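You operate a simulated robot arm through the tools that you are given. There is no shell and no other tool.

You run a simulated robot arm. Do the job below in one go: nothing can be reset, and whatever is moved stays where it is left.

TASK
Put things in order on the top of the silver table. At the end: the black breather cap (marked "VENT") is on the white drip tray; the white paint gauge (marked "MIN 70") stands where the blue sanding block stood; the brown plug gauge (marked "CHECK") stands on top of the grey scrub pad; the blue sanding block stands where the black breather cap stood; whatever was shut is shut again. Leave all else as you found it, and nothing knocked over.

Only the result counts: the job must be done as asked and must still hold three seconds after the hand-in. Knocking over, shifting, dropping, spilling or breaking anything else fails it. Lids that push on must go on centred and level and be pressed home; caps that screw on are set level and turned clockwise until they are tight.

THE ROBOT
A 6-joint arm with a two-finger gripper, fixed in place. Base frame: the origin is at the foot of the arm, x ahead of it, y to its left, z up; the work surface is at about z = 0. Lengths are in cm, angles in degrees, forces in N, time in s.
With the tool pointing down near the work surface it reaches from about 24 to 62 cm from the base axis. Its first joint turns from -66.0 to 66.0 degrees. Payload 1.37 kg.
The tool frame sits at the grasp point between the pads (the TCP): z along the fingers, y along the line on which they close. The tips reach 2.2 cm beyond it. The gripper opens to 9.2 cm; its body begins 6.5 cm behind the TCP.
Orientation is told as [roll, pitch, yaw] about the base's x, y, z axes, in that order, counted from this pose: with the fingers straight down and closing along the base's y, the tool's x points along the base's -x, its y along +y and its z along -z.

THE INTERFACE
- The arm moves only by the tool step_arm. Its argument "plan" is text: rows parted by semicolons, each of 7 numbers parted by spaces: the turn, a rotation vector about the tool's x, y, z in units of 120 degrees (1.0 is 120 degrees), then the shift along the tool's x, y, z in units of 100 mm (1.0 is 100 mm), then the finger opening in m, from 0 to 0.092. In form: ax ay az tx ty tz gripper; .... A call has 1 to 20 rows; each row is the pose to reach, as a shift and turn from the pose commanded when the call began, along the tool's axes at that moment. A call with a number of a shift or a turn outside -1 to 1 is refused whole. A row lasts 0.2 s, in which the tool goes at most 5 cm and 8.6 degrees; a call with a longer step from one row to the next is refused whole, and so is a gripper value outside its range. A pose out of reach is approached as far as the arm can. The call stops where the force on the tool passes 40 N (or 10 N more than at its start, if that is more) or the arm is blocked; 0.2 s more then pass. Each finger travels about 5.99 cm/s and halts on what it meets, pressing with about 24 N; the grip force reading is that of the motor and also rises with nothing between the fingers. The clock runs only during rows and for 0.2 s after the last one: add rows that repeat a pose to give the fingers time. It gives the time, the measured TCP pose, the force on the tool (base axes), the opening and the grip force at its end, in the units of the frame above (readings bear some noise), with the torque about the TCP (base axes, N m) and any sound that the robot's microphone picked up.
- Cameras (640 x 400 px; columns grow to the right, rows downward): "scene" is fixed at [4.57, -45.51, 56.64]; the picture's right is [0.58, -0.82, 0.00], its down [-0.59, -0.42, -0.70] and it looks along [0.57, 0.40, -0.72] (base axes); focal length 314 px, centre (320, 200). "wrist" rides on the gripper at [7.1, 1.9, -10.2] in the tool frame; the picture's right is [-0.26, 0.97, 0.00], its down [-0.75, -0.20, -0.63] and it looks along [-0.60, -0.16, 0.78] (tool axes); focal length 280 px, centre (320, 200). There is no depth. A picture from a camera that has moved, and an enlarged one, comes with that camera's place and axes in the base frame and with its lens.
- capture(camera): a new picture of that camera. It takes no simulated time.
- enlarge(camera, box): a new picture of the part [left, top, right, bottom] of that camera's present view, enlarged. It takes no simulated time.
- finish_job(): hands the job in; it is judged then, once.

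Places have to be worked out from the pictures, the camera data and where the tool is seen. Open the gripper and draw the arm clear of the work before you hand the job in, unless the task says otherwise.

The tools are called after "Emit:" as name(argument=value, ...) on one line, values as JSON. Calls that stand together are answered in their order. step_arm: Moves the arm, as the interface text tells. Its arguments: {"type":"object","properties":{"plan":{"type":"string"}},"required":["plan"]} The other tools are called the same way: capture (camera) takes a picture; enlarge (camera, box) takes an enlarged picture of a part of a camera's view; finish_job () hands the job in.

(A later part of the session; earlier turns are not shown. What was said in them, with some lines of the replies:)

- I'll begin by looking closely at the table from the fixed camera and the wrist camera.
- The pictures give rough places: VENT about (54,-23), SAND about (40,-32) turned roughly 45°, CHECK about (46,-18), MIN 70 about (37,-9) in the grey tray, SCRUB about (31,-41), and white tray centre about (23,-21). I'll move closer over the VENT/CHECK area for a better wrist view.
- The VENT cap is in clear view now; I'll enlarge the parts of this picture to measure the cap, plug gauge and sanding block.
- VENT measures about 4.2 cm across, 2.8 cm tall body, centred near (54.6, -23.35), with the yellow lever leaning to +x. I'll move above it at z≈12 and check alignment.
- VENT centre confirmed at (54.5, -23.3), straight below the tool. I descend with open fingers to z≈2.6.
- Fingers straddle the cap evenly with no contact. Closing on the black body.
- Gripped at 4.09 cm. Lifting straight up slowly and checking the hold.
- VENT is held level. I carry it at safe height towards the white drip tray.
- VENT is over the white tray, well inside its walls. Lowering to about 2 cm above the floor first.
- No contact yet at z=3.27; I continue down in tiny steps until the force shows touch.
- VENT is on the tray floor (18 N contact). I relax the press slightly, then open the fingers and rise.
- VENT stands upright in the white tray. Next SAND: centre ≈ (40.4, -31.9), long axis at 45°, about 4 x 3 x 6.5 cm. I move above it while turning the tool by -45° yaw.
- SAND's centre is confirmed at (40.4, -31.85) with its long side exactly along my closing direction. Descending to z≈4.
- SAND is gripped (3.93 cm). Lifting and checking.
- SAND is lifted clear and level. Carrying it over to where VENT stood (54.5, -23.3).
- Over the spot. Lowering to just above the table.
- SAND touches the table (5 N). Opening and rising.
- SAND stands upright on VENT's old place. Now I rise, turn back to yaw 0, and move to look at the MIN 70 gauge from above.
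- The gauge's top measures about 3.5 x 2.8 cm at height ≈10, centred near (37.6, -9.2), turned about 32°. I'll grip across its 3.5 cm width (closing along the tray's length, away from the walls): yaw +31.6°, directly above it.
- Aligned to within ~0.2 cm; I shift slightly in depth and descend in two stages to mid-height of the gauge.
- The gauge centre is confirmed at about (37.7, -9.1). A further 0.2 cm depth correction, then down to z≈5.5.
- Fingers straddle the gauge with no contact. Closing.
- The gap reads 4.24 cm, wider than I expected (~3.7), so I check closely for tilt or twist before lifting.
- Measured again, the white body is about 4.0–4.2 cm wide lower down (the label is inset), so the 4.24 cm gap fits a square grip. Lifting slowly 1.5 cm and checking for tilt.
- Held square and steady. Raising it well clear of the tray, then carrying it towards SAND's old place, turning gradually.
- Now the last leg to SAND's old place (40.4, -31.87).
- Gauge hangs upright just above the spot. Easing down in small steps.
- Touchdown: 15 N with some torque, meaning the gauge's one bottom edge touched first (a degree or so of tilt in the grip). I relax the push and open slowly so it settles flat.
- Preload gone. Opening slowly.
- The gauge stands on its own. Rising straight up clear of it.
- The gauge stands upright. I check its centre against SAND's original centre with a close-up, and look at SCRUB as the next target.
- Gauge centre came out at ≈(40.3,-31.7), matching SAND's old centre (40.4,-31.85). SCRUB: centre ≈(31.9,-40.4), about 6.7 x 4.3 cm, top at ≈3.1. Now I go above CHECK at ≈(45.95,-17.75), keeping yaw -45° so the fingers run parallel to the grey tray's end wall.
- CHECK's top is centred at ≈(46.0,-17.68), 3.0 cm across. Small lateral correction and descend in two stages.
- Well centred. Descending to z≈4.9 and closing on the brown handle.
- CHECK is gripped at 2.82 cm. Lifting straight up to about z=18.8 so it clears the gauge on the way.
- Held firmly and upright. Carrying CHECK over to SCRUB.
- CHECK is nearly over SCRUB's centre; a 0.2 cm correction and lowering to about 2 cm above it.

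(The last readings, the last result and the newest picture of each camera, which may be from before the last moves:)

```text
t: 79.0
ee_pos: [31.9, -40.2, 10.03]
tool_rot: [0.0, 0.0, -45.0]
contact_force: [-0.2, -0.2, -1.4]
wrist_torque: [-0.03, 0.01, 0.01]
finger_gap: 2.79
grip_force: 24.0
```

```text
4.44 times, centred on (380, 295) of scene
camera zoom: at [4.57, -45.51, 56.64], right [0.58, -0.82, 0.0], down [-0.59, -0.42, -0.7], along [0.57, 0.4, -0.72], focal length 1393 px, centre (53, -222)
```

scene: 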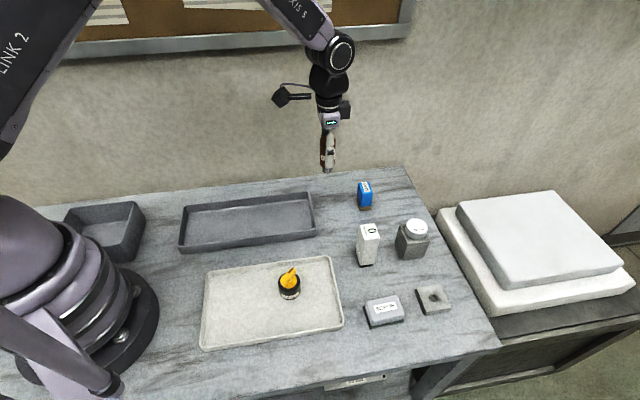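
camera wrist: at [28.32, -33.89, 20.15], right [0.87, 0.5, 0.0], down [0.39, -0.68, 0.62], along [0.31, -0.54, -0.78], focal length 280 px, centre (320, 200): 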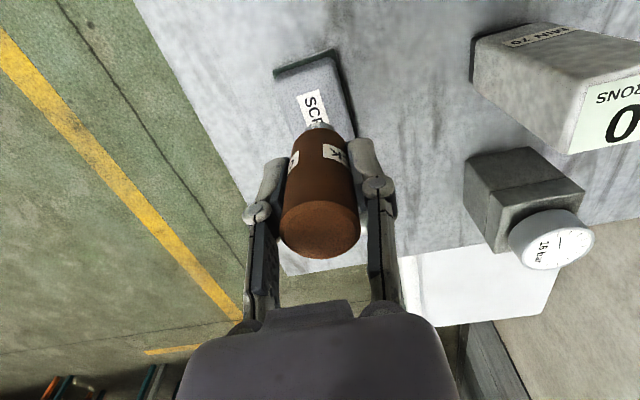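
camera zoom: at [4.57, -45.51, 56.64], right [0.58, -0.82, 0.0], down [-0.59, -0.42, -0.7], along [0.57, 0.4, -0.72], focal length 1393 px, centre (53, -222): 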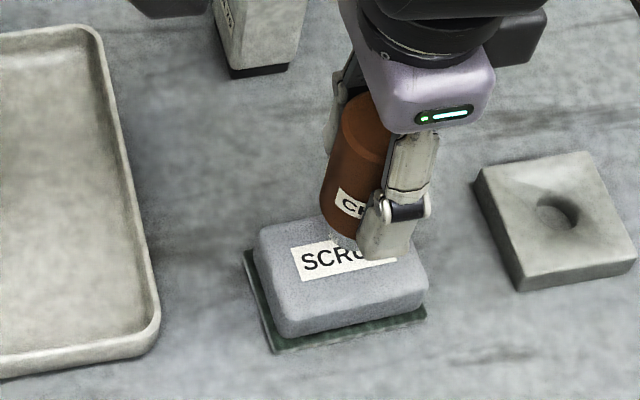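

Emit:
step_arm(plan="0 0 0 0 0 0.05 0.015; 0 0 0 0 0 0.1 0.015; 0 0 0 0 0 0.14 0.015; 0 0 0 0 0 0.16 0.015; 0 0 0 0 0 0.17 0.015; 0 0 0 0 0 0.17 0.015")

Emit:
enlarge(camera="scene", box=[330, 250, 430, 340])

```text
t: 80.4
ee_pos: [31.92, -40.24, 8.38]
tool_rot: [0.0, 0.1, -44.9]
contact_force: [0.2, -0.8, -0.8]
wrist_torque: [0.01, 0.0, 0.0]
finger_gap: 2.8
grip_force: 24.2
```

```text
4.44 times, centred on (380, 295) of scene
camera zoom: at [4.57, -45.51, 56.64], right [0.58, -0.82, 0.0], down [-0.59, -0.42, -0.7], along [0.57, 0.4, -0.72], focal length 1393 px, centre (53, -222)
```

zoom: 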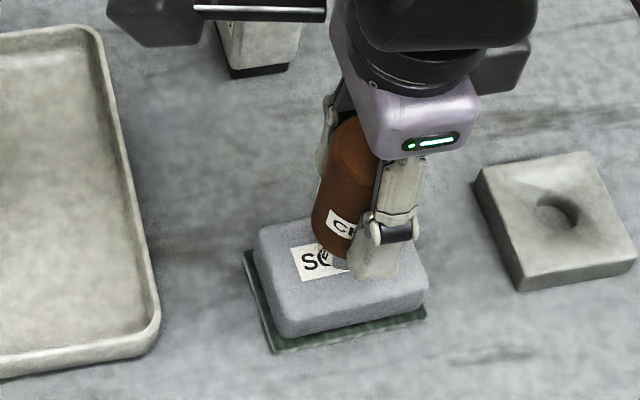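

Still no contact at z=8.38; continuing in 1 mm steps.

Emit:
step_arm(plan="0 0 0 0 0 0.01 0.015; 0 0 0 0 0 0.02 0.015; 0 0 0 0 0 0.02 0.015")

Emit:
step_arm(plan="0 0 0 0 0 0.01 0.015; 0 0 0 0 0 0.01 0.015")

```text
t: 81.2
ee_pos: [31.88, -40.23, 8.14]
tool_rot: [0.1, 0.1, -44.9]
contact_force: [-0.9, 0.2, -1.4]
wrist_torque: [0.0, -0.02, 0.04]
finger_gap: 2.78
grip_force: 24.1
```

```text
t: 81.8
ee_pos: [31.86, -40.18, 8.17]
tool_rot: [0.1, 0.0, -44.9]
contact_force: [-1.7, 1.9, 7.7]
wrist_torque: [0.11, 0.09, 0.0]
finger_gap: 2.78
grip_force: 24.1
```

Contact (7.7 N) on SCRUB's top. Relaxing slightly and opening slowly.

Emit:
step_arm(plan="0 0 0 0 0 -0.005 0.015; 0 0 0 0 0 -0.005 0.015; 0 0 0 0 0 -0.005 0.026; 0 0 0 0 0 -0.005 0.028; 0 0 0 0 0 -0.005 0.029; 0 0 0 0 0 -0.005 0.03; 0 0 0 0 0 -0.005 0.032; 0 0 0 0 0 -0.005 0.035; 0 0 0 0 0 -0.005 0.04; 0 0 0 0 0 -0.005 0.048; 0 0 0 0 0 -0.005 0.058; 0 0 0 0 0 -0.005 0.068; 0 0 0 0 0 -0.005 0.075; 0 0 0 0 0 -0.005 0.075")

Emit:
capture(camera="wrist")

Emit:
enlarge(camera="scene", box=[330, 250, 430, 340])

```text
t: 84.8
ee_pos: [31.72, -40.14, 8.12]
tool_rot: [0.0, 0.0, -44.8]
contact_force: [-0.1, 0.3, -0.9]
wrist_torque: [-0.02, 0.02, 0.01]
finger_gap: 7.52
grip_force: 0.0
```

```text
taken
camera wrist: at [28.2, -33.87, 18.21], right [0.87, 0.5, 0.0], down [0.39, -0.68, 0.62], along [0.31, -0.54, -0.78], focal length 280 px, centre (320, 200)
```

wrist: 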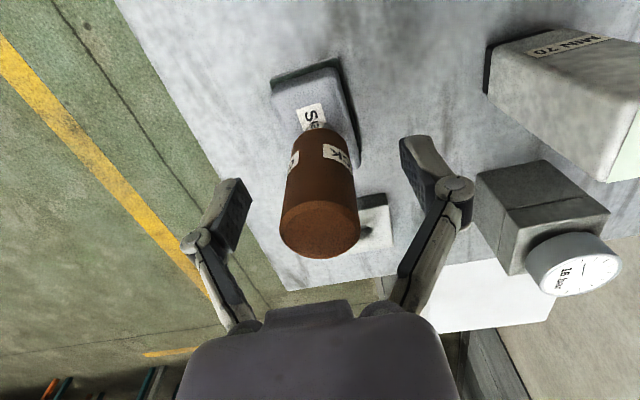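

```text
4.44 times, centred on (380, 295) of scene
camera zoom: at [4.57, -45.51, 56.64], right [0.58, -0.82, 0.0], down [-0.59, -0.42, -0.7], along [0.57, 0.4, -0.72], focal length 1393 px, centre (53, -222)
```

zoom: 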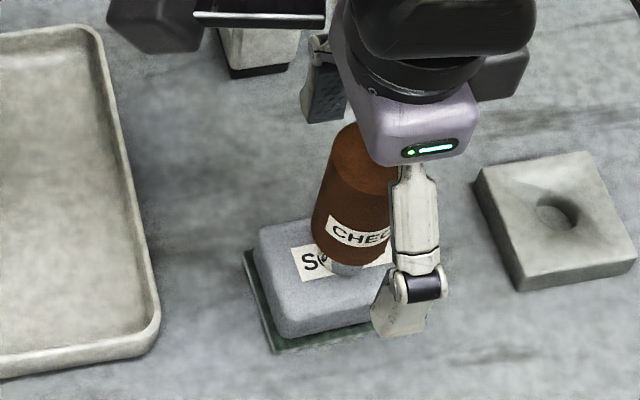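

CHECK stands by itself on SCRUB. Rising straight up until the gripper is fully clear.

Emit:
step_arm(plan="0 0 0 0 0 -0.08 0.075; 0 0 0 0 0 -0.2 0.075; 0 0 0 0 0 -0.35 0.075; 0 0 0 0 0 -0.5 0.075; 0 0 0 0 0 -0.7 0.075; 0 0 0 0 0 -0.9 0.075; 0 0 0 0 0 -1 0.075; 0 0 0 0 0 -1 0.075")

Emit:
step_arm(plan="0 0 0 0 0 -0.2 0.085; 0 0 0 0 0 -0.4 0.085; 0 0 0 0 0 -0.6 0.085; 0 0 0 0 0 -0.8 0.085; 0 0 0 0 0 -0.8 0.085")

Emit:
capture(camera="scene")

Emit:
capture(camera="wrist")

Emit:
enlarge(camera="scene", box=[330, 240, 470, 340])

Emit:
enlarge(camera="scene", box=[320, 170, 460, 270])

Emit:
enlarge(camera="scene", box=[180, 180, 350, 350])

```text
t: 86.6
ee_pos: [31.97, -40.29, 18.1]
tool_rot: [0.0, 0.0, -44.9]
contact_force: [0.9, 0.9, -0.1]
wrist_torque: [-0.02, 0.01, 0.0]
finger_gap: 7.51
grip_force: 0.0
```

```text
t: 87.8
ee_pos: [31.79, -40.18, 26.2]
tool_rot: [0.0, -0.1, -44.8]
contact_force: [-0.3, 1.0, 0.1]
wrist_torque: [-0.02, 0.02, -0.03]
finger_gap: 8.49
grip_force: 0.1
```

```text
taken
```

scene: 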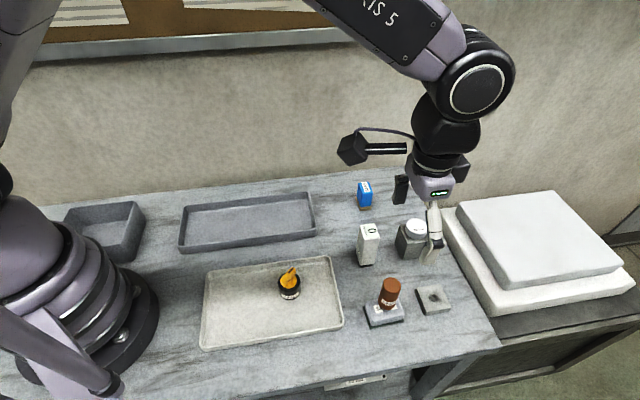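

```text
taken
camera wrist: at [28.16, -33.88, 36.28], right [0.87, 0.5, 0.0], down [0.39, -0.68, 0.62], along [0.31, -0.54, -0.78], focal length 280 px, centre (320, 200)
```

wrist: 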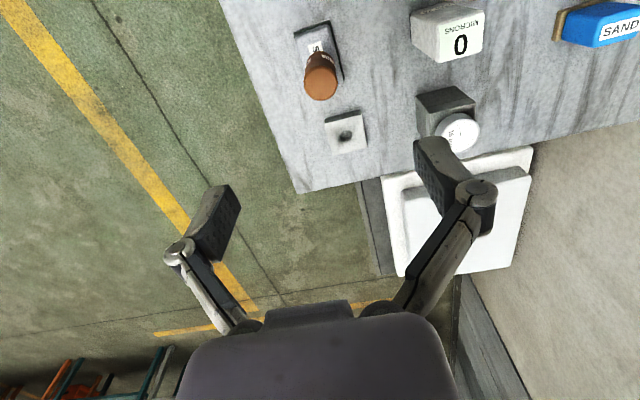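

```text
4.00 times, centred on (400, 290) of scene
camera zoom: at [4.57, -45.51, 56.64], right [0.58, -0.82, 0.0], down [-0.59, -0.42, -0.7], along [0.57, 0.4, -0.72], focal length 1254 px, centre (0, -160)
```

zoom: 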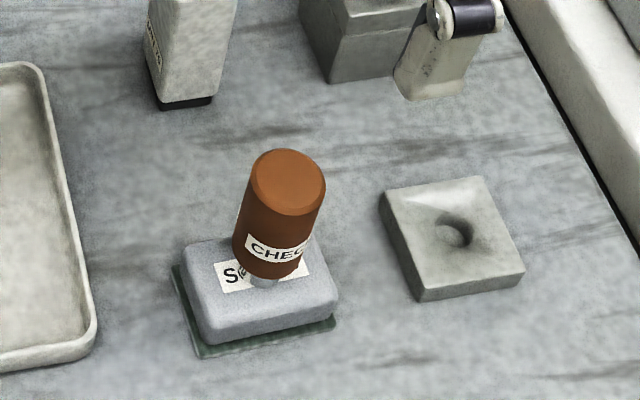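

```text
4.00 times, centred on (390, 220) of scene
camera zoom: at [4.57, -45.51, 56.64], right [0.58, -0.82, 0.0], down [-0.59, -0.42, -0.7], along [0.57, 0.4, -0.72], focal length 1254 px, centre (40, 120)
```

zoom: 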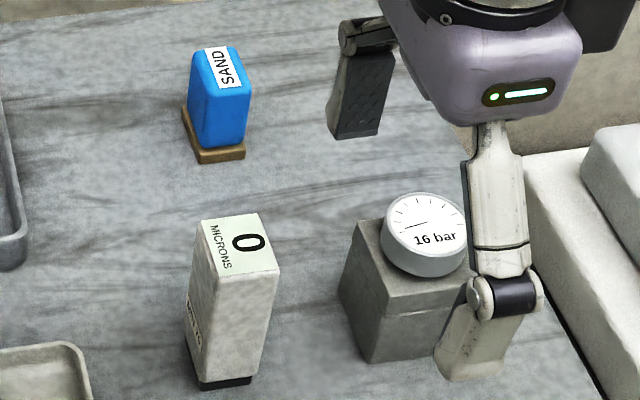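

```text
2.35 times, centred on (265, 265) of scene
camera zoom: at [4.57, -45.51, 56.64], right [0.58, -0.82, 0.0], down [-0.59, -0.42, -0.7], along [0.57, 0.4, -0.72], focal length 738 px, centre (449, 47)
```

zoom: 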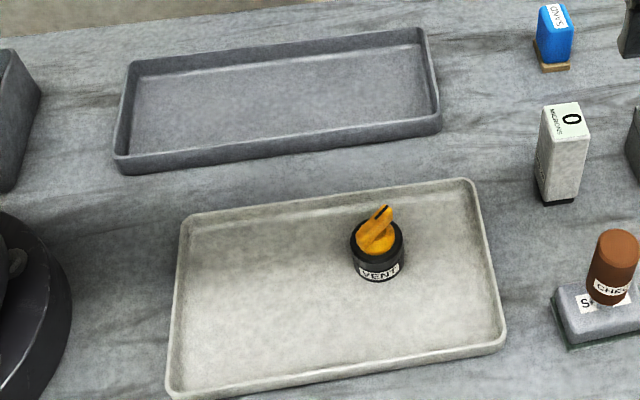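

All four items are in place and upright: VENT in the white tray, SAND at ≈(54.4,-23.3), MIN 70 on SAND's old spot, CHECK on SCRUB. I draw the arm up and back a bit and wait to confirm stability.

Emit:
step_arm(plan="0 0 0 0.05 0 -0.1 0.085; 0 0 0 0.1 0 -0.2 0.085; 0 0 0 0.15 0 -0.3 0.085; 0 0 0 0.2 0 -0.4 0.085; 0 0 0 0.2 0 -0.4 0.085; 0 0 0 0.2 0 -0.4 0.085; 0 0 0 0.2 0 -0.4 0.085; 0 0 0 0.2 0 -0.4 0.085; 0 0 0 0.2 0 -0.4 0.085; 0 0 0 0.2 0 -0.4 0.085")

Emit:
capture(camera="scene")

```text
t: 90.0
ee_pos: [30.43, -38.75, 30.15]
tool_rot: [0.1, 0.1, -44.9]
contact_force: [0.1, 0.6, -0.1]
wrist_torque: [0.01, 0.02, 0.0]
finger_gap: 8.51
grip_force: 0.0
```

```text
taken
```

scene: 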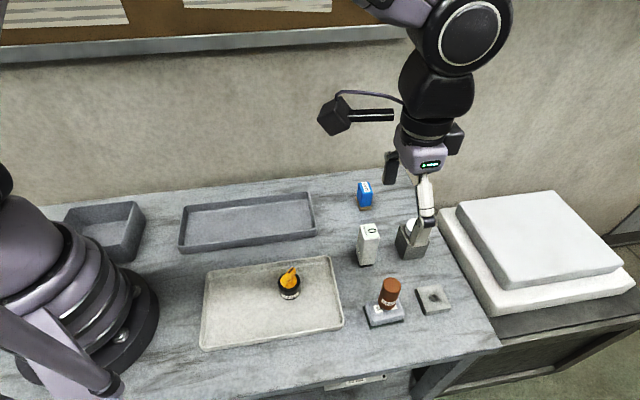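

The last picture shows everything steady and unchanged, the gripper open and the arm well clear. Handing the job in.

Emit:
finish_job()

```text
The job is handed in.
```

I've handed the job in. In the last picture, taken with the arm clear, all four items were in place and upright. I don't have the judging result.

- **VENT:** the black breather cap is on the white drip tray, well inside its walls.
- **SAND:** the blue sanding block stands where VENT was, about 0.1 cm off by my measurement.
- **MIN 70:** the white paint gauge stands where SAND was, about 0.2 cm off. It tilted slightly in the grip as I set it down, so I opened the fingers slowly and it settled flat.
- **CHECK:** the brown plug gauge stands on top of the grey scrub pad, close to its centre.

I opened nothing, so there was nothing to shut again. I saw nothing else moved or knocked over.
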